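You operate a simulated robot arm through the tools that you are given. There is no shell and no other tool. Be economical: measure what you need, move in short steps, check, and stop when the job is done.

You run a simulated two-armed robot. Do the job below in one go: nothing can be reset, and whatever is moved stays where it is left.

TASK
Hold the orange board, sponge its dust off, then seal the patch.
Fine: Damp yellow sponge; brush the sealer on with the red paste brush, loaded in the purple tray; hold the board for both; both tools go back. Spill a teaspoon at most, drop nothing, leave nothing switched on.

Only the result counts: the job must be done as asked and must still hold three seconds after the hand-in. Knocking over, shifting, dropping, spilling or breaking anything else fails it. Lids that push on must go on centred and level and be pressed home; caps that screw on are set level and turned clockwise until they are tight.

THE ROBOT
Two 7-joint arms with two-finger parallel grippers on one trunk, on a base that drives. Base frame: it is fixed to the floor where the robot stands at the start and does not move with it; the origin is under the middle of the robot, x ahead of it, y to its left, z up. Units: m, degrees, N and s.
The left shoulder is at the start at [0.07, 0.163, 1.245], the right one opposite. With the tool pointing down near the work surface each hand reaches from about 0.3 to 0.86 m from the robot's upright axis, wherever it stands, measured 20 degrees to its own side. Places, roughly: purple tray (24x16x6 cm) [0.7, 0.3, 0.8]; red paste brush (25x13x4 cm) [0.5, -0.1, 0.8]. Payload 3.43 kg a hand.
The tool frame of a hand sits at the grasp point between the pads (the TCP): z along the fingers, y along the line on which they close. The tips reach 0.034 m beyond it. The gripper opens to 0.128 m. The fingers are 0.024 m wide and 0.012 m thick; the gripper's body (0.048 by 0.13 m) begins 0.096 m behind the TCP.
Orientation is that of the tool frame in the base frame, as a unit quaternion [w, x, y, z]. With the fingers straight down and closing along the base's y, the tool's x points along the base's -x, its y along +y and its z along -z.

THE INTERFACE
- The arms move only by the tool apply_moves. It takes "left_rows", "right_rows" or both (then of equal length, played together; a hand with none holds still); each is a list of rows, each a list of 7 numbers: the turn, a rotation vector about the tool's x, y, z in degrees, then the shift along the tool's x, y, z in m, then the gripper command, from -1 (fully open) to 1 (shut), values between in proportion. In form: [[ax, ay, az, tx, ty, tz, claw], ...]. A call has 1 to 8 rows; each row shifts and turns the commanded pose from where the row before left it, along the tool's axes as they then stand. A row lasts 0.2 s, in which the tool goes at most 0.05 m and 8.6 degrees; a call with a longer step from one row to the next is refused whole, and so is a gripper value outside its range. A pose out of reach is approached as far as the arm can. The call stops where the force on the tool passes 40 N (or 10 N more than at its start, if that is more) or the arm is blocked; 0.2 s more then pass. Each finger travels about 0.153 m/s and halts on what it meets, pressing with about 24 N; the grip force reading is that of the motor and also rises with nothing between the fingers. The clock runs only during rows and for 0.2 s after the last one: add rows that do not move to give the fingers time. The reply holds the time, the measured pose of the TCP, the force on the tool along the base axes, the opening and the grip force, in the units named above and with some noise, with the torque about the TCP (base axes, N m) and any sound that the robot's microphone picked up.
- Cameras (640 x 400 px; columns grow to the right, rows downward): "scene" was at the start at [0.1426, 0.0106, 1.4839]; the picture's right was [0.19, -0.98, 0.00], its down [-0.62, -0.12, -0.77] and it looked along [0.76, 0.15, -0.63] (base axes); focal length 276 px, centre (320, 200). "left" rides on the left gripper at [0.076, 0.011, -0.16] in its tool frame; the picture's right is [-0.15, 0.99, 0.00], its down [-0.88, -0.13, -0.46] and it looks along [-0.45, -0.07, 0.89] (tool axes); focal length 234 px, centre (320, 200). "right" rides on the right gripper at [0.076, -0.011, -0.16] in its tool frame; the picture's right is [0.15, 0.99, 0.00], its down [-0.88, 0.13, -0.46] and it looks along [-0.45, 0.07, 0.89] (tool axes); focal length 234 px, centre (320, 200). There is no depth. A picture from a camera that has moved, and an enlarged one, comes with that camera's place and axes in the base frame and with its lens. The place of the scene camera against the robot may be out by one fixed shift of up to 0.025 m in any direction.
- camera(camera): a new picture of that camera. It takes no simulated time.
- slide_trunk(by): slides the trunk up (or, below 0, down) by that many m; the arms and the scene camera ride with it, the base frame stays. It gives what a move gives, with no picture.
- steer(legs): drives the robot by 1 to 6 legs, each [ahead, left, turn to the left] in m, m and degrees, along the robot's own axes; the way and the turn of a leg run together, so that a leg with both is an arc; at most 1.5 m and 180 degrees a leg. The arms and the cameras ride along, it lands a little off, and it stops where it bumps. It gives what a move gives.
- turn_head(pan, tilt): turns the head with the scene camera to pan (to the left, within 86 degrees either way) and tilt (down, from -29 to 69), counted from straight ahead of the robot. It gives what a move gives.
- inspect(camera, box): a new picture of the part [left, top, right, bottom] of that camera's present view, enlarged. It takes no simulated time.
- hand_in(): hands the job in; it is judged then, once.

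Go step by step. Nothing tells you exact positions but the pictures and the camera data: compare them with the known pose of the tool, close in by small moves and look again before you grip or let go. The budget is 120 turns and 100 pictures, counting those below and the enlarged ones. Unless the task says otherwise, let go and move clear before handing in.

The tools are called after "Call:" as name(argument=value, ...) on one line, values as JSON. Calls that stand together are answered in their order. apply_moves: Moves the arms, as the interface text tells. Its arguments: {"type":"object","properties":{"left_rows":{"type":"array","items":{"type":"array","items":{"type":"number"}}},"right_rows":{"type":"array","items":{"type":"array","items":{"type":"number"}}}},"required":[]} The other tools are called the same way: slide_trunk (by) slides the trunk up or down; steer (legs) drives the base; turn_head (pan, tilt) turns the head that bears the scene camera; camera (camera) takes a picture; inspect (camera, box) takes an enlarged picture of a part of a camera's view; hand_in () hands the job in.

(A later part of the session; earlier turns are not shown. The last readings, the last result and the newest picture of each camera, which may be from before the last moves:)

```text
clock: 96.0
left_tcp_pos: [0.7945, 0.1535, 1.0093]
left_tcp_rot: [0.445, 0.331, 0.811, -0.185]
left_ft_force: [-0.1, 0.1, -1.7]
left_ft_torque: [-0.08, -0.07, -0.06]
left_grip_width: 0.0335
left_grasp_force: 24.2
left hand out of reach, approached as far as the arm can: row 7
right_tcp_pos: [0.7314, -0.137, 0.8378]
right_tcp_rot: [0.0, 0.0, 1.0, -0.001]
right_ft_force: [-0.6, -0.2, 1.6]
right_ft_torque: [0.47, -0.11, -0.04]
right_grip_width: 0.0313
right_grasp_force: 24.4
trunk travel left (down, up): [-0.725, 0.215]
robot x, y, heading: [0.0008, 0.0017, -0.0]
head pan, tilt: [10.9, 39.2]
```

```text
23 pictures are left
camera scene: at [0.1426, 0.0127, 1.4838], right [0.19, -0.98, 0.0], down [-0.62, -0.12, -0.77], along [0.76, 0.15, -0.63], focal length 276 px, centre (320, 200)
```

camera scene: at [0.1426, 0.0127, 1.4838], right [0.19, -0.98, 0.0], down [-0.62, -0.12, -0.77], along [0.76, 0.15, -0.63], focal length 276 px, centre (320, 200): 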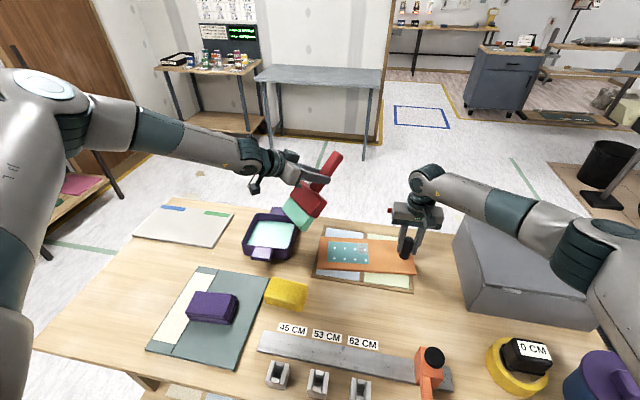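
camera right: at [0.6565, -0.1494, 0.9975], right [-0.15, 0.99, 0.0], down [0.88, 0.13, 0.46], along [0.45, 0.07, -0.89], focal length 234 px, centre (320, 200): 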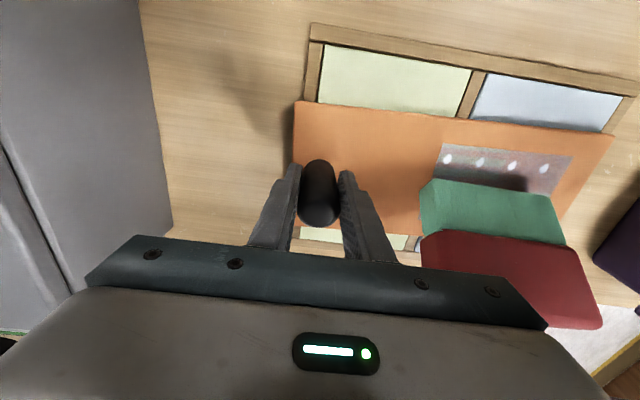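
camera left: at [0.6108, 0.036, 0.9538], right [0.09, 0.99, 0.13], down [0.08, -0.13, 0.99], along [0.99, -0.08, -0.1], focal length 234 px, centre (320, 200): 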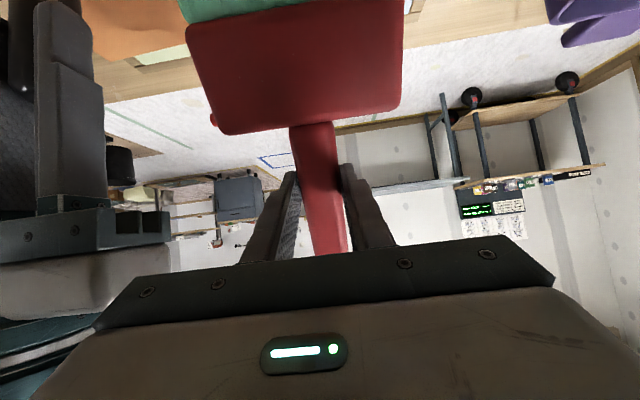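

The yaw worked. I'll move over to the far right corner at a safe height and look.

Call:
apply_moves(left_rows=[[0, 0, 0, -0.0185, -0.0264, 0.0294, 1], [0, 0, 0, -0.0185, -0.0264, 0.0294, 1], [0, 0, 0, -0.0185, -0.0264, 0.0294, 1], [0, 0, 0, -0.0185, -0.0264, 0.0294, 1], [0, 0, 0, -0.0185, -0.0264, 0.0294, 1], [0, 0, 0, 0, 0, 0, 1]])

Call:
inspect(camera="scene", box=[280, 160, 460, 295])

Call:
inspect(camera="right", box=[320, 100, 640, 300])

```text
clock: 97.4
left_tcp_pos: [0.821, -0.0643, 1.0108]
left_tcp_rot: [0.444, 0.341, 0.808, -0.183]
left_ft_force: [16.2, 14.7, 3.9]
left_ft_torque: [0.5, -0.38, -0.79]
left_grip_width: 0.0382
left_grasp_force: 23.9
right_tcp_pos: [0.7311, -0.1399, 0.8376]
right_tcp_rot: [0.0, 0.001, 1.0, -0.001]
right_ft_force: [-14.0, -16.7, 2.5]
right_ft_torque: [1.68, -2.38, 0.46]
right_grip_width: 0.0314
right_grasp_force: 24.3
trunk travel left (down, up): [-0.725, 0.215]
robot x, y, heading: [0.0006, -0.0032, 0.2]
head pan, tilt: [10.9, 39.2]
```

```text
2.96 times, centred on (370, 228) of scene
camera zoom: at [0.1419, 0.0111, 1.484], right [0.19, -0.98, 0.0], down [-0.62, -0.12, -0.77], along [0.76, 0.15, -0.63], focal length 817 px, centre (172, 118)
```

zoom: 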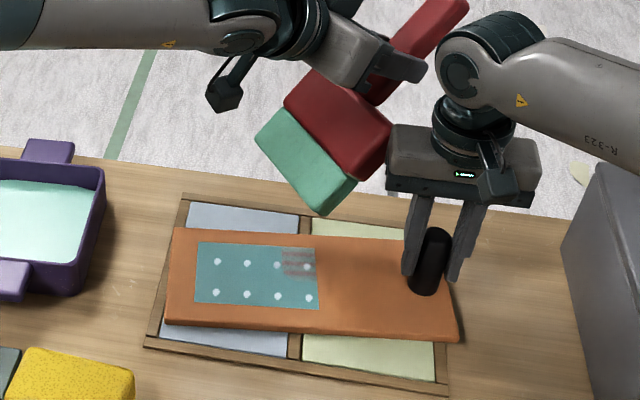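

```text
2.00 times, centred on (480, 200) of right
camera zoom: at [0.6558, -0.1504, 0.9975], right [-0.14, 0.99, 0.0], down [0.88, 0.13, 0.45], along [0.45, 0.06, -0.89], focal length 468 px, centre (0, 200)
```

zoom: 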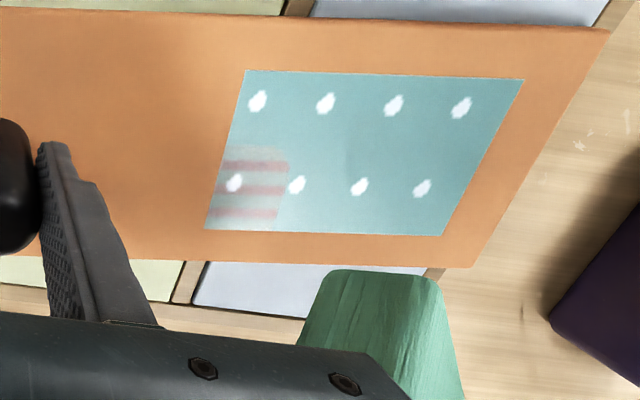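

The brush head touched the right gripper's side at this height. I'll back off at once along the same path.

Call:
apply_moves(left_rows=[[0, 0, 0, 0.0093, 0.0132, -0.0147, 1], [0, 0, 0, 0.0185, 0.0264, -0.0294, 1], [0, 0, 0, 0, 0, 0, 1]])

Call:
inspect(camera="scene", box=[280, 160, 460, 295])

Call:
camera(camera="left")

```text
clock: 98.2
left_tcp_pos: [0.813, -0.0037, 1.0086]
left_tcp_rot: [0.442, 0.344, 0.807, -0.186]
left_ft_force: [0.1, -0.9, -2.5]
left_ft_torque: [-0.03, -0.04, 0.01]
left_grip_width: 0.0336
left_grasp_force: 24.1
right_tcp_pos: [0.7323, -0.1382, 0.8379]
right_tcp_rot: [0.0, 0.0, 1.0, 0.001]
right_ft_force: [0.2, 0.3, 0.3]
right_ft_torque: [-0.08, 0.15, -0.06]
right_grip_width: 0.0312
right_grasp_force: 24.0
trunk travel left (down, up): [-0.725, 0.215]
robot x, y, heading: [-0.0012, 0.0041, -0.2]
head pan, tilt: [10.9, 39.2]
```

```text
2.96 times, centred on (370, 228) of scene
camera zoom: at [0.1431, 0.0089, 1.4838], right [0.19, -0.98, 0.0], down [-0.62, -0.12, -0.77], along [0.76, 0.15, -0.63], focal length 817 px, centre (172, 118)
```

zoom: 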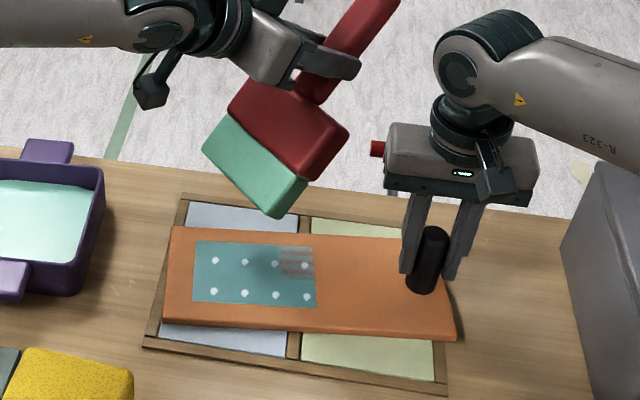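

```text
19 pictures are left
camera left: at [0.6989, 0.1309, 1.0307], right [0.77, 0.63, 0.13], down [-0.03, -0.16, 0.99], along [0.64, -0.76, -0.1], focal length 234 px, centre (320, 200)
```

left: 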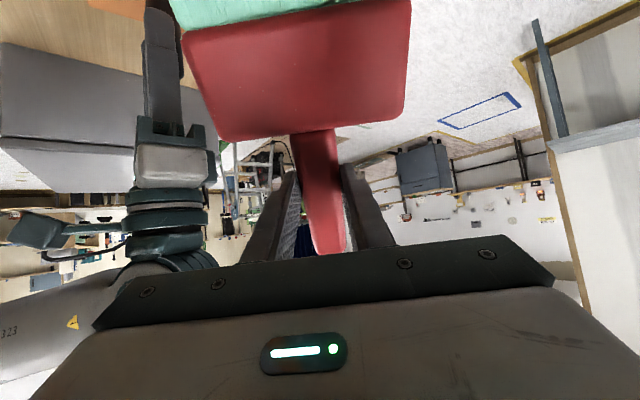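

Everything recovered (grip 33.6 mm, board unmoved). I'll come in low instead, so the head stays beneath the right gripper's body.

Call:
apply_moves(left_rows=[[0, 0, 0, 0.0294, 0, 0.0189, 1], [0, 0, 0, 0.0294, 0, 0.0189, 1], [0, 0, 0, -0.0135, -0.0137, 0.021, 1], [0, 0, 0, 0, 0, 0, 1]])

Call:
inspect(camera="right", box=[320, 100, 640, 300])

Call:
inspect(camera="scene", box=[280, 160, 460, 295])

```text
clock: 99.2
left_tcp_pos: [0.8204, -0.029, 0.9394]
left_tcp_rot: [0.443, 0.342, 0.808, -0.185]
left_ft_force: [-0.7, 0.3, -2.2]
left_ft_torque: [-0.04, -0.05, 0.0]
left_grip_width: 0.0336
left_grasp_force: 23.9
right_tcp_pos: [0.7317, -0.1388, 0.8377]
right_tcp_rot: [0.0, -0.001, 1.0, 0.0]
right_ft_force: [-0.2, -0.9, -0.1]
right_ft_torque: [0.24, 0.16, 0.02]
right_grip_width: 0.0313
right_grasp_force: 24.3
trunk travel left (down, up): [-0.725, 0.215]
robot x, y, heading: [0.0049, 0.0026, -0.3]
head pan, tilt: [10.9, 39.2]
```

```text
2.00 times, centred on (480, 200) of right
camera zoom: at [0.6565, -0.1487, 0.9976], right [-0.15, 0.99, 0.0], down [0.88, 0.13, 0.46], along [0.45, 0.07, -0.89], focal length 468 px, centre (0, 200)
```

zoom: 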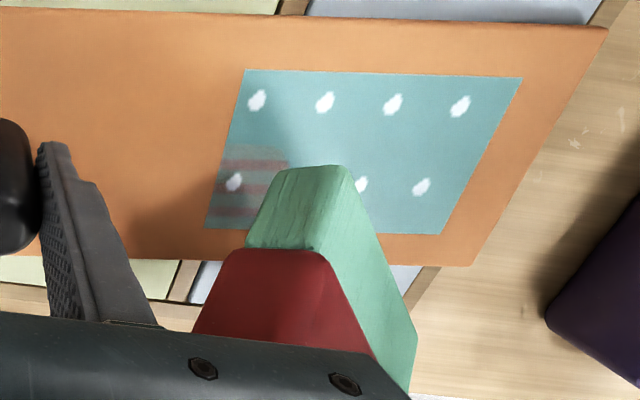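

```text
2.96 times, centred on (370, 228) of scene
camera zoom: at [0.1428, 0.0116, 1.4838], right [0.19, -0.98, 0.0], down [-0.62, -0.12, -0.77], along [0.76, 0.15, -0.63], focal length 817 px, centre (172, 118)
```

zoom: 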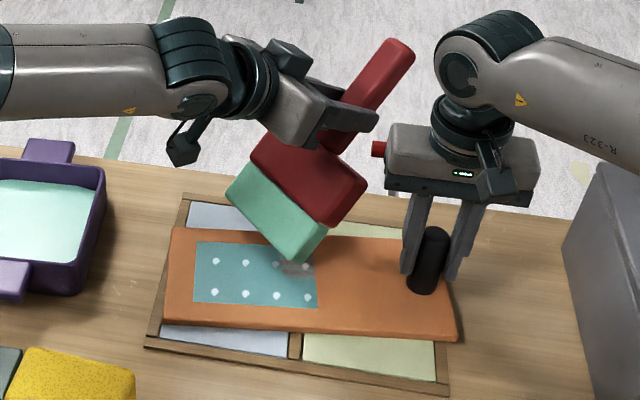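

Clear now. I'll shift slightly so the lower bristle half lies over the bare corner, then lower to contact.

Call:
apply_moves(left_rows=[[0, 0, 0, -0.0026, -0.0211, 0.0039, 1], [0, 0, 0, 0.0135, 0, 0.0086, 1], [0, 0, 0, 0, 0, 0, 1]])

Call:
apply_moves(left_rows=[[0, 0, 0, 0.0021, 0, 0.0014, 1], [0, 0, 0, 0, 0, 0, 1]])

Call:
apply_moves(left_rows=[[0, 0, 0, 0.0021, 0, 0.0014, 1], [0, 0, 0, 0, 0, 0, 1]])

```text
clock: 100.0
left_tcp_pos: [0.8082, -0.0468, 0.9231]
left_tcp_rot: [0.442, 0.344, 0.807, -0.186]
left_ft_force: [-0.3, 0.5, -3.1]
left_ft_torque: [-0.04, -0.02, -0.02]
left_grip_width: 0.0333
left_grasp_force: 24.3
right_tcp_pos: [0.7312, -0.1398, 0.8365]
right_tcp_rot: [0.0, 0.0, 1.0, -0.001]
right_ft_force: [0.2, 0.9, 1.0]
right_ft_torque: [-0.09, 0.11, -0.02]
right_grip_width: 0.0312
right_grasp_force: 24.1
trunk travel left (down, up): [-0.725, 0.215]
robot x, y, heading: [0.0014, -0.0012, -0.2]
head pan, tilt: [10.9, 39.2]
```

```text
clock: 100.6
left_tcp_pos: [0.8088, -0.0474, 0.9223]
left_tcp_rot: [0.443, 0.343, 0.807, -0.186]
left_ft_force: [0.1, 0.6, 1.8]
left_ft_torque: [0.07, 0.35, -0.06]
left_grip_width: 0.0338
left_grasp_force: 24.1
right_tcp_pos: [0.7308, -0.1384, 0.8383]
right_tcp_rot: [0.0, 0.0, 1.0, 0.0]
right_ft_force: [1.4, -1.0, 0.2]
right_ft_torque: [-0.01, 0.08, -0.18]
right_grip_width: 0.0314
right_grasp_force: 23.7
trunk travel left (down, up): [-0.725, 0.215]
robot x, y, heading: [0.0019, -0.004, -0.1]
head pan, tilt: [10.9, 39.2]
```

```text
clock: 101.2
left_tcp_pos: [0.8092, -0.0471, 0.9198]
left_tcp_rot: [0.443, 0.344, 0.807, -0.186]
left_ft_force: [3.8, -0.8, 10.0]
left_ft_torque: [0.27, 0.42, -0.11]
left_grip_width: 0.0337
left_grasp_force: 24.4
right_tcp_pos: [0.7311, -0.1373, 0.8372]
right_tcp_rot: [0.0, -0.001, 1.0, 0.0]
right_ft_force: [0.5, 0.1, -3.4]
right_ft_torque: [-0.14, -0.12, -0.18]
right_grip_width: 0.0315
right_grasp_force: 23.9
trunk travel left (down, up): [-0.725, 0.215]
robot x, y, heading: [-0.0022, 0.0014, -0.0]
head pan, tilt: [10.9, 39.2]
```

Call:
apply_moves(left_rows=[[0, 0, 0, 0.0019, -0.0036, -0.0029, 1], [0, 0, 0, 0.0019, -0.0036, -0.0029, 1], [0, 0, 0, 0.0019, -0.0036, -0.0029, 1], [0, 0, 0, 0.0019, -0.0036, -0.0029, 1], [0, 0, 0, 0.0019, -0.0036, -0.0029, 1], [0, 0, 0, 0.0019, -0.0036, -0.0029, 1]])

Call:
inspect(camera="right", box=[320, 100, 640, 300])

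```text
clock: 102.6
left_tcp_pos: [0.7777, -0.0457, 0.9172]
left_tcp_rot: [0.443, 0.343, 0.807, -0.186]
left_ft_force: [3.9, -0.8, 9.2]
left_ft_torque: [0.32, 0.35, -0.1]
left_grip_width: 0.0338
left_grasp_force: 24.2
right_tcp_pos: [0.731, -0.1376, 0.837]
right_tcp_rot: [0.0, 0.0, 1.0, 0.0]
right_ft_force: [-4.2, 0.5, -4.9]
right_ft_torque: [-0.16, 0.05, 0.14]
right_grip_width: 0.0313
right_grasp_force: 24.2
trunk travel left (down, up): [-0.725, 0.215]
robot x, y, heading: [0.0015, 0.0007, -0.1]
head pan, tilt: [10.9, 39.2]
```

```text
2.00 times, centred on (480, 200) of right
camera zoom: at [0.656, -0.1493, 0.9975], right [-0.15, 0.99, 0.0], down [0.88, 0.13, 0.46], along [0.45, 0.07, -0.89], focal length 468 px, centre (0, 200)
```

zoom: 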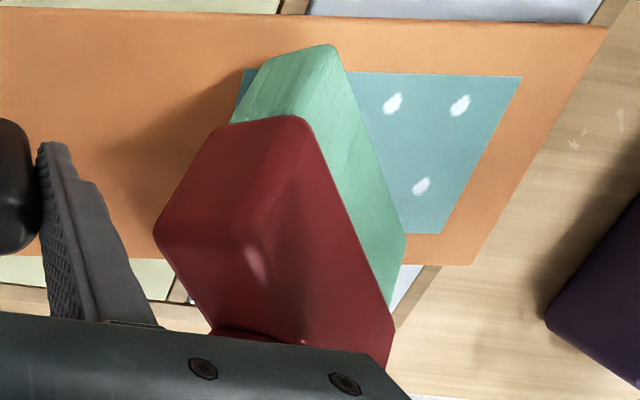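

Call:
apply_moves(left_rows=[[0, 0, 0, -0.0101, 0, -0.0065, 1], [0, 0, 0, 0.0156, 0.0278, -0.0242, 1], [0, 0, 0, 0.0156, 0.0278, -0.0242, 1], [0, 0, 0, 0.0076, 0.0278, -0.0292, 1], [0, 0, 0, -0.025, 0, -0.016, 1]])

Call:
inspect(camera="right", box=[320, 100, 640, 300])

```text
clock: 103.8
left_tcp_pos: [0.7793, 0.0747, 0.9678]
left_tcp_rot: [0.442, 0.343, 0.808, -0.185]
left_ft_force: [-0.1, 0.5, -2.0]
left_ft_torque: [-0.01, -0.01, 0.01]
left_grip_width: 0.0337
left_grasp_force: 24.3
right_tcp_pos: [0.7315, -0.1394, 0.8367]
right_tcp_rot: [0.0, 0.0, 1.0, 0.001]
right_ft_force: [-1.2, 0.8, 1.9]
right_ft_torque: [-0.12, 0.06, -0.02]
right_grip_width: 0.0314
right_grasp_force: 24.1
trunk travel left (down, up): [-0.725, 0.215]
robot x, y, heading: [-0.0003, 0.0001, -0.1]
head pan, tilt: [10.9, 39.2]
```

```text
2.00 times, centred on (480, 200) of right
camera zoom: at [0.6563, -0.15, 0.9974], right [-0.15, 0.99, 0.0], down [0.88, 0.13, 0.46], along [0.45, 0.07, -0.89], focal length 468 px, centre (0, 200)
```

zoom: 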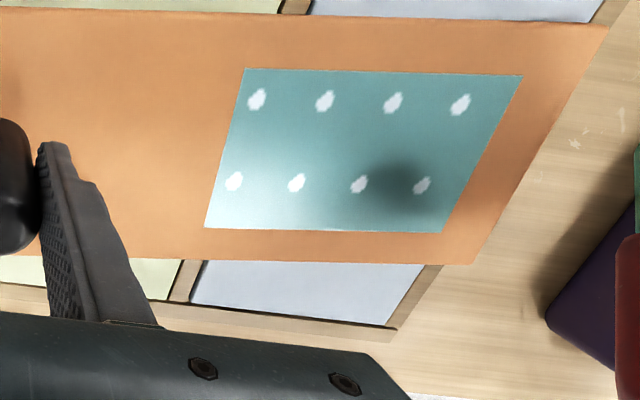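

The patch is now uniformly sealed. I'll take the brush away over the tray and start returning it to its carrying orientation.

Call:
apply_moves(left_rows=[[0, 0, 0, 0.0085, 0.0099, -0.0409, 1], [0, 0, 0, 0.0085, 0.0099, -0.0409, 1], [0, 0, 0, 0.0085, 0.0099, -0.0409, 1], [0, 0, 0, 0.0085, 0.0099, -0.0409, 1], [-6.32, 0, -4.05, 0, 0, 0, 1], [-6.32, 0, -4.05, 0, 0, 0, 1], [-6.32, 0, -4.05, 0, 0, 0, 1], [-6.32, 0, -4.05, 0, 0, 0, 1]])

Call:
apply_moves(left_rows=[[-6.32, 0, -4.05, 0, 0, 0, 1], [-6.32, 0, -4.05, 0, 0, 0, 1], [0, 8, 0, 0, 0, 0, 1], [0, 8, 0, 0, 0, 0, 1], [0, 8, 0, 0, 0, 0, 1], [0, 8, 0, 0, 0, 0, 1]])

```text
clock: 105.6
left_tcp_pos: [0.6982, 0.2137, 1.0279]
left_tcp_rot: [0.477, 0.121, 0.868, -0.065]
left_ft_force: [0.0, 0.7, -1.4]
left_ft_torque: [-0.02, -0.09, 0.01]
left_grip_width: 0.0336
left_grasp_force: 24.1
right_tcp_pos: [0.7325, -0.1386, 0.8377]
right_tcp_rot: [0.0, 0.0, 1.0, -0.001]
right_ft_force: [-0.1, 0.0, 0.8]
right_ft_torque: [-0.14, 0.03, -0.02]
right_grip_width: 0.0315
right_grasp_force: 23.6
trunk travel left (down, up): [-0.725, 0.215]
robot x, y, heading: [-0.0033, 0.0008, -0.3]
head pan, tilt: [10.9, 39.2]
```

```text
clock: 107.0
left_tcp_pos: [0.6973, 0.2134, 1.0269]
left_tcp_rot: [0.22, 0.008, 0.975, 0.0]
left_ft_force: [1.1, 0.3, -2.0]
left_ft_torque: [0.0, -0.14, 0.01]
left_grip_width: 0.0335
left_grasp_force: 24.1
right_tcp_pos: [0.7309, -0.1384, 0.8379]
right_tcp_rot: [0.0, -0.001, 1.0, 0.001]
right_ft_force: [0.8, -0.3, -0.4]
right_ft_torque: [-0.17, 0.0, -0.03]
right_grip_width: 0.0314
right_grasp_force: 24.1
trunk travel left (down, up): [-0.725, 0.215]
robot x, y, heading: [0.0007, -0.0035, 0.1]
head pan, tilt: [10.9, 39.2]
```

Call:
apply_moves(left_rows=[[0, 7.5, 0, 0, 0, 0, 1], [0, 7.5, 0, 0, 0, 0, 1], [-1.47, 0, -8.17, 0, 0, 0, 1], [-1.47, 0, -8.17, 0, 0, 0, 1], [-1.47, 0, -8.17, 0, 0, 0, 1], [-1.47, 0, -8.17, 0, 0, 0, 1], [-1.47, 0, -8.17, 0, 0, 0, 1], [-1.47, 0, -8.17, 0, 0, 0, 1]])

Call:
apply_moves(left_rows=[[-1.47, 0, -8.17, 0, 0, 0, 1], [-1.47, 0, -8.17, 0, 0, 0, 1], [-1.47, 0, -8.17, 0, 0, 0, 1], [-1.47, 0, -8.17, 0, 0, 0, 1], [0, 0, 0, 0, 0, 0, 1]])

Call:
inspect(camera="scene", box=[200, 140, 480, 340])

```text
clock: 108.8
left_tcp_pos: [0.699, 0.2137, 1.0284]
left_tcp_rot: [0.084, -0.414, 0.906, 0.037]
left_ft_force: [0.3, 0.9, -2.2]
left_ft_torque: [0.08, -0.11, 0.01]
left_grip_width: 0.0334
left_grasp_force: 24.4
right_tcp_pos: [0.7304, -0.1386, 0.8372]
right_tcp_rot: [0.0, 0.001, 1.0, 0.0]
right_ft_force: [1.0, -0.4, 0.8]
right_ft_torque: [0.08, 0.01, 0.01]
right_grip_width: 0.0315
right_grasp_force: 23.8
trunk travel left (down, up): [-0.725, 0.215]
robot x, y, heading: [-0.0007, 0.0017, -0.1]
head pan, tilt: [10.9, 39.2]
```

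```text
clock: 110.0
left_tcp_pos: [0.6979, 0.2126, 1.0278]
left_tcp_rot: [0.071, -0.655, 0.75, 0.057]
left_ft_force: [-0.2, -0.2, -1.5]
left_ft_torque: [0.15, -0.01, -0.01]
left_grip_width: 0.0337
left_grasp_force: 24.4
right_tcp_pos: [0.7322, -0.1388, 0.8373]
right_tcp_rot: [0.0, 0.0, 1.0, 0.0]
right_ft_force: [-0.7, -0.1, 0.5]
right_ft_torque: [0.01, 0.04, 0.02]
right_grip_width: 0.0313
right_grasp_force: 24.1
trunk travel left (down, up): [-0.725, 0.215]
robot x, y, heading: [-0.0007, -0.0034, -0.2]
head pan, tilt: [10.9, 39.2]
```

```text
2.00 times, centred on (340, 240) of scene
camera zoom: at [0.1429, 0.0107, 1.4838], right [0.19, -0.98, 0.0], down [-0.62, -0.12, -0.77], along [0.76, 0.15, -0.63], focal length 551 px, centre (280, 120)
```

zoom: 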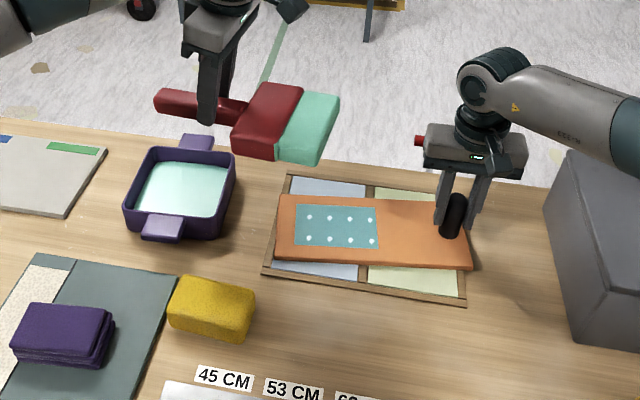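

The brush is level again and nothing has been spilled. I'll carry it back over its original place.

Call:
apply_moves(left_rows=[[0, 0, 0, 0.0083, 0.0457, 0.0108, 1], [0, 0, 0, 0.0083, 0.0457, 0.0108, 1], [0, 0, 0, 0.0083, 0.0457, 0.0108, 1], [0, 0, 0, 0.0083, 0.0457, 0.0108, 1], [0, 0, 0, 0.0441, -0.0056, 0.0078, 1], [0, 0, 0, 0.0441, -0.0056, 0.0078, 1], [0, 0, 0, 0.0441, -0.0056, 0.0078, 1], [0, 0, 0, 0.0441, -0.0056, 0.0078, 1]])

Call:
apply_moves(left_rows=[[0, 0, 0, 0.0441, -0.0056, 0.0078, 1], [0, 0, 0, 0, 0, 0, 1]])

Call:
inspect(camera="scene", box=[290, 220, 470, 355])

```text
clock: 111.8
left_tcp_pos: [0.5136, 0.0437, 0.9155]
left_tcp_rot: [0.07, -0.654, 0.751, 0.058]
left_ft_force: [-0.4, 0.2, -1.6]
left_ft_torque: [0.14, -0.03, -0.02]
left_grip_width: 0.0339
left_grasp_force: 24.1
right_tcp_pos: [0.7323, -0.1391, 0.8376]
right_tcp_rot: [-0.001, 0.0, 1.0, 0.001]
right_ft_force: [-0.1, -0.5, -0.7]
right_ft_torque: [-0.12, 0.05, -0.03]
right_grip_width: 0.0312
right_grasp_force: 24.2
trunk travel left (down, up): [-0.725, 0.215]
robot x, y, heading: [-0.0007, -0.001, -0.1]
head pan, tilt: [10.9, 39.2]
```

```text
clock: 112.4
left_tcp_pos: [0.5143, 0.0024, 0.9016]
left_tcp_rot: [0.07, -0.654, 0.751, 0.057]
left_ft_force: [-0.1, 0.2, -1.6]
left_ft_torque: [0.08, -0.03, -0.04]
left_grip_width: 0.0337
left_grasp_force: 24.1
right_tcp_pos: [0.7324, -0.1382, 0.8373]
right_tcp_rot: [0.0, 0.0, 1.0, -0.001]
right_ft_force: [-1.0, -0.4, -0.2]
right_ft_torque: [0.32, -0.08, -0.06]
right_grip_width: 0.0313
right_grasp_force: 23.6
trunk travel left (down, up): [-0.725, 0.215]
robot x, y, heading: [0.0027, 0.0009, 0.1]
head pan, tilt: [10.9, 39.2]
```

```text
2.96 times, centred on (380, 288) of scene
camera zoom: at [0.1425, 0.012, 1.4839], right [0.19, -0.98, 0.0], down [-0.62, -0.12, -0.77], along [0.76, 0.15, -0.63], focal length 817 px, centre (142, -59)
```

zoom: 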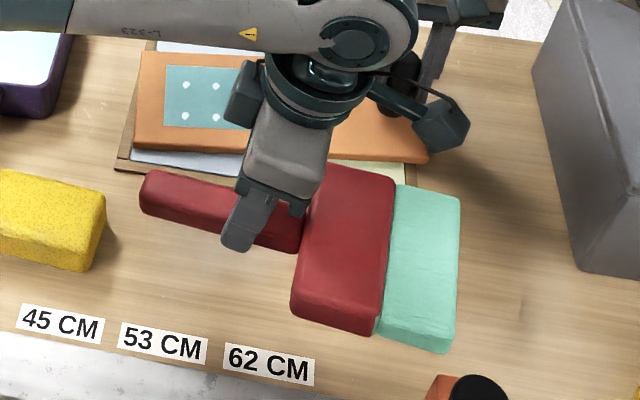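

Lowering toward the table in stages.

Call:
apply_moves(left_rows=[[0, 0, 0, 0.0086, 0.0003, 0.0443, 1], [0, 0, 0, 0.0067, 0.0003, 0.0344, 1], [0, 0, 0, 0.001, 0, 0.0049, 1], [0, 0, 0, 0, 0, 0, 1]])

Call:
inspect(camera="scene", box=[290, 220, 470, 355])

```text
clock: 113.4
left_tcp_pos: [0.5114, 0.0014, 0.817]
left_tcp_rot: [0.071, -0.655, 0.75, 0.056]
left_ft_force: [3.2, -1.3, 20.8]
left_ft_torque: [0.0, 0.48, -0.05]
left_grip_width: 0.0337
left_grasp_force: 24.0
right_tcp_pos: [0.7299, -0.1387, 0.838]
right_tcp_rot: [0.001, 0.0, 1.0, 0.0]
right_ft_force: [0.3, -1.1, -1.7]
right_ft_torque: [-0.14, -0.05, 0.0]
right_grip_width: 0.0313
right_grasp_force: 24.1
trunk travel left (down, up): [-0.725, 0.215]
robot x, y, heading: [0.001, -0.0002, -0.1]
head pan, tilt: [10.9, 39.2]
```

```text
2.96 times, centred on (380, 288) of scene
camera zoom: at [0.1408, 0.0106, 1.4841], right [0.19, -0.98, 0.0], down [-0.62, -0.12, -0.78], along [0.76, 0.15, -0.63], focal length 817 px, centre (142, -59)
```

zoom: 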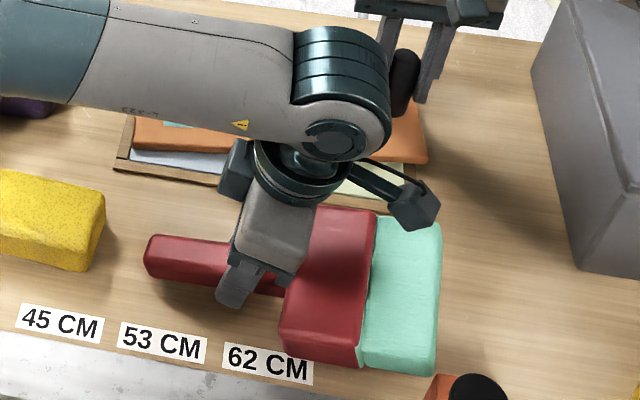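

It touched early at the handle end, so the brush pitched about 15° in the grip rather than 10°. I'll lift slightly, tilt 5.5° more and lower again.

Call:
apply_moves(left_rows=[[0, 0, 0, -0.0021, 0, -0.0118, 1], [0, -5.5, 0, 0, 0, 0, 1], [0, 0, 0, 0, 0, 0, 1]])

Call:
inspect(camera="left", box=[120, 0, 520, 250])

Call:
inspect(camera="scene", box=[310, 260, 450, 365])

```text
clock: 114.2
left_tcp_pos: [0.5113, 0.0009, 0.8267]
left_tcp_rot: [0.106, -0.651, 0.747, 0.088]
left_ft_force: [1.0, 0.7, 7.4]
left_ft_torque: [-1.16, 0.64, 0.12]
left_grip_width: 0.0336
left_grasp_force: 24.3
right_tcp_pos: [0.7328, -0.1384, 0.838]
right_tcp_rot: [0.0, 0.0, 1.0, 0.001]
right_ft_force: [-0.3, -0.5, -2.1]
right_ft_torque: [-0.15, -0.03, 0.02]
right_grip_width: 0.0314
right_grasp_force: 24.3
trunk travel left (down, up): [-0.725, 0.215]
robot x, y, heading: [0.0019, -0.0018, -0.2]
head pan, tilt: [10.9, 39.2]
```

```text
1.60 times, centred on (320, 125) of left
camera zoom: at [0.4832, -0.1125, 0.9607], right [-0.96, 0.28, 0.03], down [0.22, 0.7, 0.68], along [0.16, 0.66, -0.73], focal length 375 px, centre (320, 320)
```

zoom: 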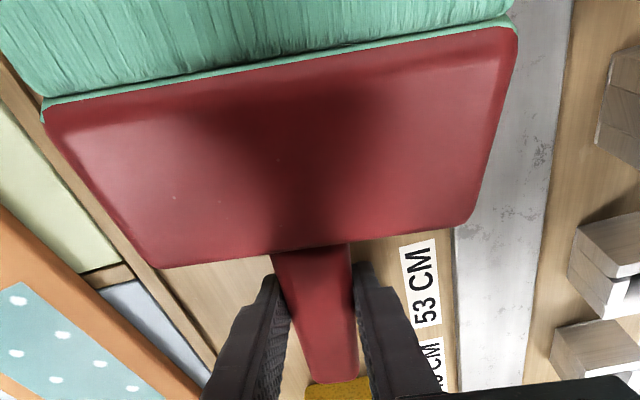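

```text
3.81 times, centred on (380, 312) of scene
camera zoom: at [0.1425, 0.0112, 1.4839], right [0.19, -0.98, 0.0], down [-0.62, -0.12, -0.77], along [0.76, 0.15, -0.63], focal length 1050 px, centre (91, -229)
```

zoom: 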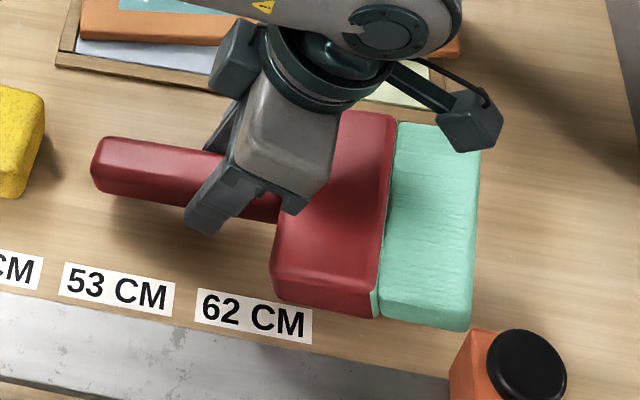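

The bristle corner seems to be touching something on the near right side, perhaps the orange tool beside it. I'll lift and compare.

Call:
apply_moves(left_rows=[[0, 0, 0, -0.0096, 0, -0.0337, 1], [0, 0, 0, 0, 0, 0, 1]])

Call:
inspect(camera="scene", box=[310, 220, 490, 355])

Call:
camera(camera="left")

```text
clock: 114.8
left_tcp_pos: [0.5118, 0.002, 0.8617]
left_tcp_rot: [0.106, -0.651, 0.747, 0.09]
left_ft_force: [0.4, -0.1, -1.6]
left_ft_torque: [0.12, -0.02, 0.02]
left_grip_width: 0.0337
left_grasp_force: 24.0
right_tcp_pos: [0.7315, -0.1379, 0.8372]
right_tcp_rot: [0.0, 0.0, 1.0, -0.001]
right_ft_force: [-0.2, -0.1, 0.3]
right_ft_torque: [-0.01, -0.04, 0.01]
right_grip_width: 0.0315
right_grasp_force: 24.5
trunk travel left (down, up): [-0.725, 0.215]
robot x, y, heading: [0.0, 0.0008, 0.1]
head pan, tilt: [10.9, 39.2]
```

```text
2.96 times, centred on (400, 288) of scene
camera zoom: at [0.1428, 0.0104, 1.4838], right [0.19, -0.98, 0.0], down [-0.62, -0.12, -0.77], along [0.76, 0.15, -0.63], focal length 817 px, centre (83, -59)
```

zoom: 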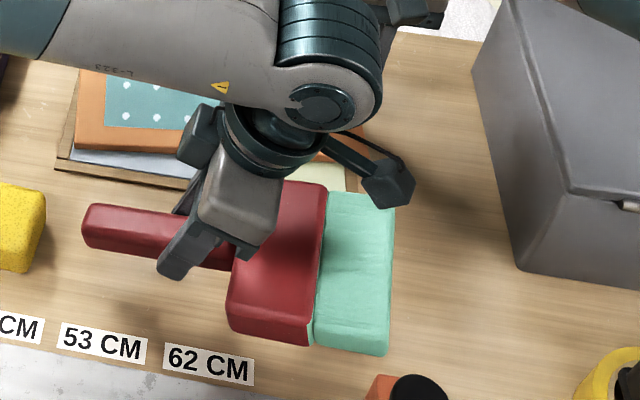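

```text
8 pictures are left
camera left: at [0.4827, -0.1127, 0.995], right [-0.96, 0.28, 0.04], down [0.22, 0.7, 0.68], along [0.16, 0.66, -0.73], focal length 234 px, centre (320, 200)
```

left: 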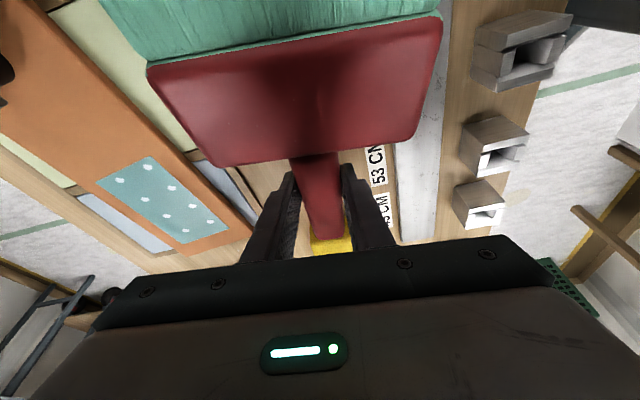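

The brush pitched roughly 30° in the grip when pressed, so its bristles now point up about 14°. I'll raise it, shift slightly away from the orange tool and tilt the hand to 30° so that the brush lies level.

Call:
apply_moves(left_rows=[[0, 0, 0, -0.0067, -0.009, -0.0189, 1], [0, -7.1, 0, 0, 0, 0, 1], [0, -7.1, 0, 0, 0, 0, 1], [0, 0, 0, 0, 0, 0, 1]])

Call:
inspect(camera="scene", box=[310, 220, 490, 355])

```text
clock: 115.8
left_tcp_pos: [0.5212, 0.0018, 0.8816]
left_tcp_rot: [0.198, -0.635, 0.728, 0.169]
left_ft_force: [0.6, -0.4, -2.0]
left_ft_torque: [0.11, -0.05, 0.0]
left_grip_width: 0.0335
left_grasp_force: 24.6
right_tcp_pos: [0.7317, -0.1388, 0.8366]
right_tcp_rot: [-0.001, 0.0, 1.0, 0.0]
right_ft_force: [0.4, -0.4, -0.9]
right_ft_torque: [0.06, -0.03, -0.08]
right_grip_width: 0.0312
right_grasp_force: 23.7
trunk travel left (down, up): [-0.725, 0.215]
robot x, y, heading: [-0.0034, 0.0011, -0.0]
head pan, tilt: [10.9, 39.2]
```

```text
2.96 times, centred on (400, 288) of scene
camera zoom: at [0.1429, 0.0111, 1.4838], right [0.19, -0.98, 0.0], down [-0.62, -0.12, -0.77], along [0.76, 0.15, -0.63], focal length 817 px, centre (83, -59)
```

zoom: 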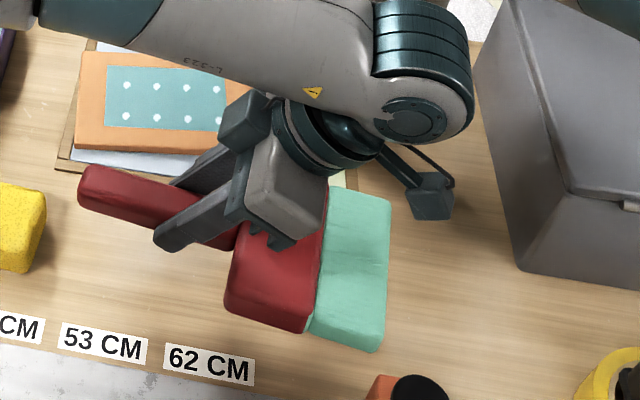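

Nearly level now. I'll lower it carefully and use the contact torque to tell which end touches first.

Call:
apply_moves(left_rows=[[0, 0, 0, 0.0251, 0, 0.0432, 1], [0, 0, 0, 0.0075, 0, 0.013, 1], [0, 0, 0, 0, 0, 0, 1]])

Call:
apply_moves(left_rows=[[0, 0, 0, 0.0015, 0, 0.0026, 1], [0, 0, 0, 0, 0, 0, 1]])

Call:
apply_moves(left_rows=[[0, 0, 0, 0.0015, 0, 0.0026, 1], [0, 0, 0, 0, 0, 0, 1]])

```text
clock: 116.6
left_tcp_pos: [0.5218, -0.0003, 0.8177]
left_tcp_rot: [0.198, -0.634, 0.728, 0.169]
left_ft_force: [-0.2, -0.4, -1.1]
left_ft_torque: [0.1, 0.0, 0.0]
left_grip_width: 0.0331
left_grasp_force: 24.3
right_tcp_pos: [0.7322, -0.1386, 0.8376]
right_tcp_rot: [0.0, 0.0, 1.0, 0.0]
right_ft_force: [0.4, -1.2, -1.6]
right_ft_torque: [0.01, -0.01, -0.04]
right_grip_width: 0.0313
right_grasp_force: 24.1
trunk travel left (down, up): [-0.725, 0.215]
robot x, y, heading: [-0.0009, -0.0, -0.0]
head pan, tilt: [10.9, 39.2]
```

```text
clock: 117.2
left_tcp_pos: [0.5219, 0.0014, 0.8145]
left_tcp_rot: [0.197, -0.635, 0.728, 0.169]
left_ft_force: [0.2, 0.3, -1.3]
left_ft_torque: [0.12, 0.0, -0.02]
left_grip_width: 0.0338
left_grasp_force: 23.8
right_tcp_pos: [0.7313, -0.1392, 0.838]
right_tcp_rot: [0.0, 0.0, 1.0, 0.0]
right_ft_force: [0.5, -0.6, 0.1]
right_ft_torque: [-0.02, -0.02, -0.08]
right_grip_width: 0.0311
right_grasp_force: 24.1
trunk travel left (down, up): [-0.725, 0.215]
robot x, y, heading: [0.0007, -0.0001, 0.0]
head pan, tilt: [10.9, 39.2]
```

```text
clock: 117.8
left_tcp_pos: [0.5226, 0.0007, 0.8103]
left_tcp_rot: [0.198, -0.635, 0.728, 0.169]
left_ft_force: [0.4, -0.5, -2.3]
left_ft_torque: [0.11, 0.0, -0.03]
left_grip_width: 0.0337
left_grasp_force: 23.6
right_tcp_pos: [0.732, -0.1379, 0.8369]
right_tcp_rot: [0.0, 0.001, 1.0, -0.001]
right_ft_force: [0.7, -0.4, -0.3]
right_ft_torque: [-0.06, -0.04, -0.05]
right_grip_width: 0.0312
right_grasp_force: 24.1
trunk travel left (down, up): [-0.725, 0.215]
robot x, y, heading: [-0.0035, 0.004, 0.1]
head pan, tilt: [10.9, 39.2]
```

Good, no contact with anything yet at 0.810. Continuing in small steps.

Call:
apply_moves(left_rows=[[0, 0, 0, 0.0015, 0, 0.0026, 1], [0, 0, 0, 0, 0, 0, 1]])

Call:
apply_moves(left_rows=[[0, 0, 0, 0.001, 0, 0.0017, 1], [0, 0, 0, 0, 0, 0, 1]])

Call:
inspect(camera="scene", box=[310, 220, 490, 355])

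```text
clock: 118.4
left_tcp_pos: [0.5223, 0.0011, 0.8084]
left_tcp_rot: [0.198, -0.635, 0.728, 0.168]
left_ft_force: [-0.5, -0.8, -1.2]
left_ft_torque: [0.13, -0.04, 0.0]
left_grip_width: 0.0337
left_grasp_force: 23.8
right_tcp_pos: [0.7321, -0.1391, 0.839]
right_tcp_rot: [0.001, 0.0, 1.0, 0.0]
right_ft_force: [-0.1, -0.5, 0.1]
right_ft_torque: [-0.01, 0.01, -0.11]
right_grip_width: 0.0309
right_grasp_force: 24.0
trunk travel left (down, up): [-0.725, 0.215]
robot x, y, heading: [0.0013, 0.0, -0.1]
head pan, tilt: [10.9, 39.2]
```

```text
clock: 119.0
left_tcp_pos: [0.5211, 0.0016, 0.8059]
left_tcp_rot: [0.197, -0.635, 0.728, 0.169]
left_ft_force: [-0.6, 0.2, -1.8]
left_ft_torque: [0.14, -0.01, 0.02]
left_grip_width: 0.0337
left_grasp_force: 24.0
right_tcp_pos: [0.7317, -0.1389, 0.8379]
right_tcp_rot: [0.0, -0.001, 1.0, 0.0]
right_ft_force: [0.5, -0.8, 0.9]
right_ft_torque: [-0.06, -0.02, -0.04]
right_grip_width: 0.0311
right_grasp_force: 23.8
trunk travel left (down, up): [-0.725, 0.215]
robot x, y, heading: [-0.0011, 0.0011, -0.1]
head pan, tilt: [10.9, 39.2]
```

```text
2.96 times, centred on (400, 288) of scene
camera zoom: at [0.1428, 0.0104, 1.4839], right [0.19, -0.98, 0.0], down [-0.62, -0.12, -0.77], along [0.76, 0.15, -0.63], focal length 817 px, centre (83, -59)
```

zoom: 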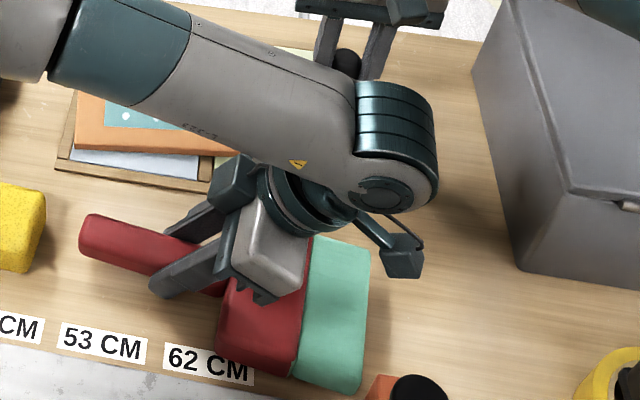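

The bristle end is about at table height while the handle end is still some 2 cm up, so I'll level it by 4° and continue down.

Call:
apply_moves(left_rows=[[0, 4, 0, 0, 0, 0, 1], [0, 0, 0, 0.0012, 0, 0.0027, 1], [0, 0, 0, 0, 0, 0, 1]])

Call:
apply_moves(left_rows=[[0, 0, 0, 0.0009, 0, 0.0018, 1], [0, 0, 0, 0, 0, 0, 1]])

Call:
apply_moves(left_rows=[[0, 0, 0, 0.0009, 0, 0.0018, 1], [0, 0, 0, 0, 0, 0, 1]])

```text
clock: 119.8
left_tcp_pos: [0.5212, 0.0023, 0.8026]
left_tcp_rot: [0.172, -0.641, 0.734, 0.147]
left_ft_force: [-0.5, 0.4, -2.0]
left_ft_torque: [0.13, -0.06, -0.02]
left_grip_width: 0.0334
left_grasp_force: 24.0
right_tcp_pos: [0.7312, -0.1388, 0.8378]
right_tcp_rot: [0.001, 0.001, 1.0, 0.0]
right_ft_force: [0.0, -1.0, -0.2]
right_ft_torque: [0.16, 0.02, 0.03]
right_grip_width: 0.0314
right_grasp_force: 24.0
trunk travel left (down, up): [-0.725, 0.215]
robot x, y, heading: [-0.0014, -0.0021, -0.3]
head pan, tilt: [10.9, 39.2]
```

```text
clock: 120.4
left_tcp_pos: [0.522, 0.0002, 0.8005]
left_tcp_rot: [0.171, -0.641, 0.734, 0.145]
left_ft_force: [-0.1, -0.3, -1.0]
left_ft_torque: [0.13, 0.0, 0.0]
left_grip_width: 0.0336
left_grasp_force: 23.7
right_tcp_pos: [0.7321, -0.1389, 0.8376]
right_tcp_rot: [0.0, 0.001, 1.0, -0.001]
right_ft_force: [0.2, 0.6, 0.0]
right_ft_torque: [0.01, -0.01, -0.04]
right_grip_width: 0.0312
right_grasp_force: 24.2
trunk travel left (down, up): [-0.725, 0.215]
robot x, y, heading: [-0.0022, -0.0037, 0.1]
head pan, tilt: [10.9, 39.2]
```

```text
clock: 121.0
left_tcp_pos: [0.5209, 0.0014, 0.7989]
left_tcp_rot: [0.171, -0.641, 0.734, 0.147]
left_ft_force: [-0.2, 0.5, -1.7]
left_ft_torque: [0.17, 0.0, -0.03]
left_grip_width: 0.0336
left_grasp_force: 24.1
right_tcp_pos: [0.7306, -0.1371, 0.8369]
right_tcp_rot: [0.0, 0.0, 1.0, 0.001]
right_ft_force: [0.9, 0.4, 0.4]
right_ft_torque: [-0.05, 0.05, -0.05]
right_grip_width: 0.0314
right_grasp_force: 24.0
trunk travel left (down, up): [-0.725, 0.215]
robot x, y, heading: [0.0014, 0.0, 0.2]
head pan, tilt: [10.9, 39.2]
```

Call:
apply_moves(left_rows=[[0, 0, 0, 0.0007, 0, 0.0013, 1], [0, 0, 0, 0, 0, 0, 1]])

Call:
apply_moves(left_rows=[[0, 0, 0, 0.0005, 0, 0.0009, 1], [0, 0, 0, 0, 0, 0, 1]])

Call:
inspect(camera="scene", box=[330, 260, 450, 350])

```text
clock: 121.6
left_tcp_pos: [0.522, 0.0016, 0.7969]
left_tcp_rot: [0.172, -0.641, 0.734, 0.147]
left_ft_force: [-0.4, 0.3, -2.5]
left_ft_torque: [0.13, 0.0, 0.01]
left_grip_width: 0.0337
left_grasp_force: 23.7
right_tcp_pos: [0.732, -0.1393, 0.8369]
right_tcp_rot: [-0.001, -0.001, 1.0, 0.0]
right_ft_force: [0.3, 0.5, 0.1]
right_ft_torque: [-0.02, 0.02, -0.05]
right_grip_width: 0.0314
right_grasp_force: 23.6
trunk travel left (down, up): [-0.725, 0.215]
robot x, y, heading: [-0.0035, 0.0017, -0.0]
head pan, tilt: [10.9, 39.2]
```

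```text
clock: 122.2
left_tcp_pos: [0.5238, 0.0019, 0.7963]
left_tcp_rot: [0.172, -0.64, 0.734, 0.146]
left_ft_force: [0.5, 0.1, 0.7]
left_ft_torque: [0.33, 0.01, 0.0]
left_grip_width: 0.0336
left_grasp_force: 24.0
right_tcp_pos: [0.7314, -0.1378, 0.8368]
right_tcp_rot: [-0.001, 0.0, 1.0, 0.0]
right_ft_force: [0.8, -0.4, -0.9]
right_ft_torque: [-0.01, 0.04, -0.04]
right_grip_width: 0.0315
right_grasp_force: 24.3
trunk travel left (down, up): [-0.725, 0.215]
robot x, y, heading: [0.0019, -0.0026, 0.0]
head pan, tilt: [10.9, 39.2]
```

```text
4.44 times, centred on (390, 305) of scene
camera zoom: at [0.1427, 0.0104, 1.4839], right [0.19, -0.98, 0.0], down [-0.62, -0.12, -0.77], along [0.76, 0.15, -0.63], focal length 1225 px, centre (9, -267)
```

zoom: 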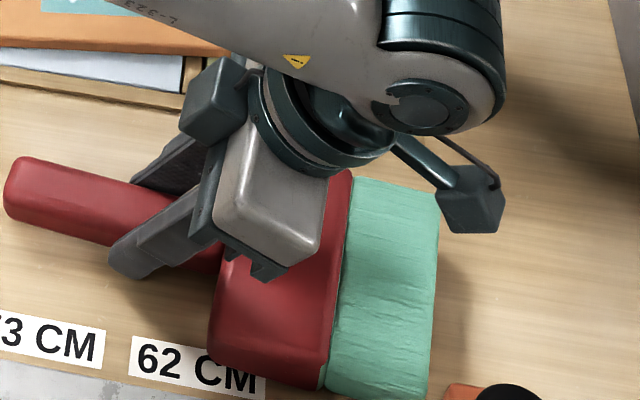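

The handle end touches now. I'll tip the bristle end down by small amounts until the head rests as well.

Call:
apply_moves(left_rows=[[0, -2, 0, 0, 0, 0, 1], [0, 0, 0, 0, 0, 0, 1]])

Call:
apply_moves(left_rows=[[0, -1.5, 0, 0, 0, 0, 1], [0, 0, 0, 0, 0, 0, 1]])

```text
clock: 122.8
left_tcp_pos: [0.5217, 0.003, 0.7967]
left_tcp_rot: [0.184, -0.638, 0.731, 0.158]
left_ft_force: [-0.5, 0.6, -1.6]
left_ft_torque: [0.15, -0.04, -0.01]
left_grip_width: 0.0334
left_grasp_force: 23.7
right_tcp_pos: [0.7316, -0.1394, 0.8382]
right_tcp_rot: [0.0, 0.0, 1.0, 0.0]
right_ft_force: [-0.6, 0.6, 0.7]
right_ft_torque: [0.06, 0.0, 0.03]
right_grip_width: 0.0313
right_grasp_force: 24.1
trunk travel left (down, up): [-0.725, 0.215]
robot x, y, heading: [0.0018, -0.0026, 0.1]
head pan, tilt: [10.9, 39.2]
```

```text
clock: 123.4
left_tcp_pos: [0.5226, 0.0018, 0.7966]
left_tcp_rot: [0.195, -0.636, 0.728, 0.166]
left_ft_force: [-1.2, 0.4, -2.9]
left_ft_torque: [0.1, -0.04, 0.04]
left_grip_width: 0.0337
left_grasp_force: 23.9
right_tcp_pos: [0.7315, -0.1386, 0.8368]
right_tcp_rot: [0.0, -0.001, 1.0, 0.0]
right_ft_force: [-0.3, 0.7, 0.3]
right_ft_torque: [-0.02, -0.06, 0.01]
right_grip_width: 0.0311
right_grasp_force: 24.3
trunk travel left (down, up): [-0.725, 0.215]
robot x, y, heading: [-0.0012, -0.0004, 0.4]
head pan, tilt: [10.9, 39.2]
```

Call:
apply_moves(left_rows=[[0, -2, 0, 0, 0, 0, 1], [0, 0, 0, 0, 0, 0, 1]])

Call:
apply_moves(left_rows=[[0, -1.5, 0, 0, 0, 0, 1], [0, 0, 0, 0, 0, 0, 1]])

```text
clock: 124.0
left_tcp_pos: [0.522, 0.0012, 0.797]
left_tcp_rot: [0.207, -0.632, 0.725, 0.177]
left_ft_force: [1.2, 0.4, 9.4]
left_ft_torque: [-0.91, 0.29, -0.02]
left_grip_width: 0.0336
left_grasp_force: 24.2
right_tcp_pos: [0.7321, -0.1382, 0.8368]
right_tcp_rot: [0.0, 0.0, 1.0, 0.0]
right_ft_force: [0.3, -0.3, -1.9]
right_ft_torque: [-0.19, -0.03, 0.0]
right_grip_width: 0.0313
right_grasp_force: 23.9
trunk travel left (down, up): [-0.725, 0.215]
robot x, y, heading: [0.0022, -0.0019, -0.1]
head pan, tilt: [10.9, 39.2]
```

```text
clock: 124.6
left_tcp_pos: [0.5223, 0.0006, 0.7979]
left_tcp_rot: [0.217, -0.63, 0.723, 0.184]
left_ft_force: [1.3, 0.0, 3.7]
left_ft_torque: [-0.47, 0.42, 0.2]
left_grip_width: 0.0337
left_grasp_force: 23.9
right_tcp_pos: [0.731, -0.1379, 0.8382]
right_tcp_rot: [-0.001, 0.0, 1.0, 0.0]
right_ft_force: [0.1, 0.2, -0.7]
right_ft_torque: [-0.06, 0.03, 0.0]
right_grip_width: 0.0312
right_grasp_force: 23.4
trunk travel left (down, up): [-0.725, 0.215]
robot x, y, heading: [0.0025, 0.0007, -0.1]
head pan, tilt: [10.9, 39.2]
```

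The head now rests on the table at the right height. I'll open gently and withdraw straight back along the fingers.

Call:
apply_moves(left_rows=[[0, 0, 0, 0, 0, 0, 0.4], [0, 0, 0, 0, 0, 0, 0.1], [0, 0, 0, 0, 0, 0, -0.1], [0, 0, 0, 0, 0, -0.02, -0.1], [0, 0, 0, 0, 0, -0.04, -0.1], [0, 0, 0, 0, 0, -0.045, -0.1]])

Call:
inspect(camera="scene", box=[290, 220, 470, 355])

```text
clock: 126.0
left_tcp_pos: [0.513, -0.0566, 0.8846]
left_tcp_rot: [0.217, -0.63, 0.722, 0.185]
left_ft_force: [0.0, -0.2, -0.1]
left_ft_torque: [0.0, -0.03, 0.0]
left_grip_width: 0.0702
left_grasp_force: 0.0
right_tcp_pos: [0.7311, -0.138, 0.8363]
right_tcp_rot: [0.0, 0.0, 1.0, 0.0]
right_ft_force: [-0.2, -0.5, -1.7]
right_ft_torque: [-0.14, -0.02, 0.01]
right_grip_width: 0.0313
right_grasp_force: 23.6
trunk travel left (down, up): [-0.725, 0.215]
robot x, y, heading: [-0.0001, 0.0, -0.0]
head pan, tilt: [10.9, 39.2]
```

```text
2.96 times, centred on (380, 288) of scene
camera zoom: at [0.142, 0.0093, 1.4839], right [0.19, -0.98, 0.0], down [-0.62, -0.12, -0.77], along [0.76, 0.15, -0.63], focal length 817 px, centre (142, -59)
```

zoom: 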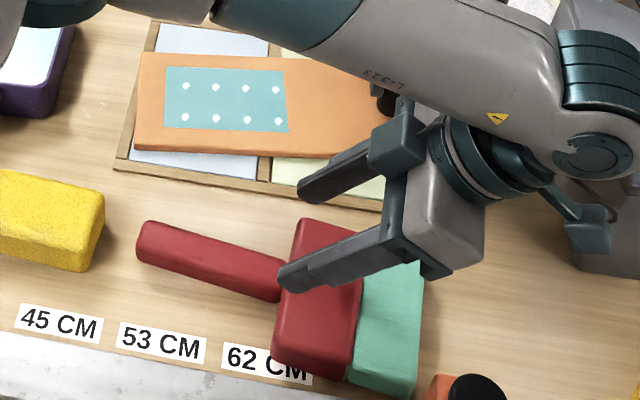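

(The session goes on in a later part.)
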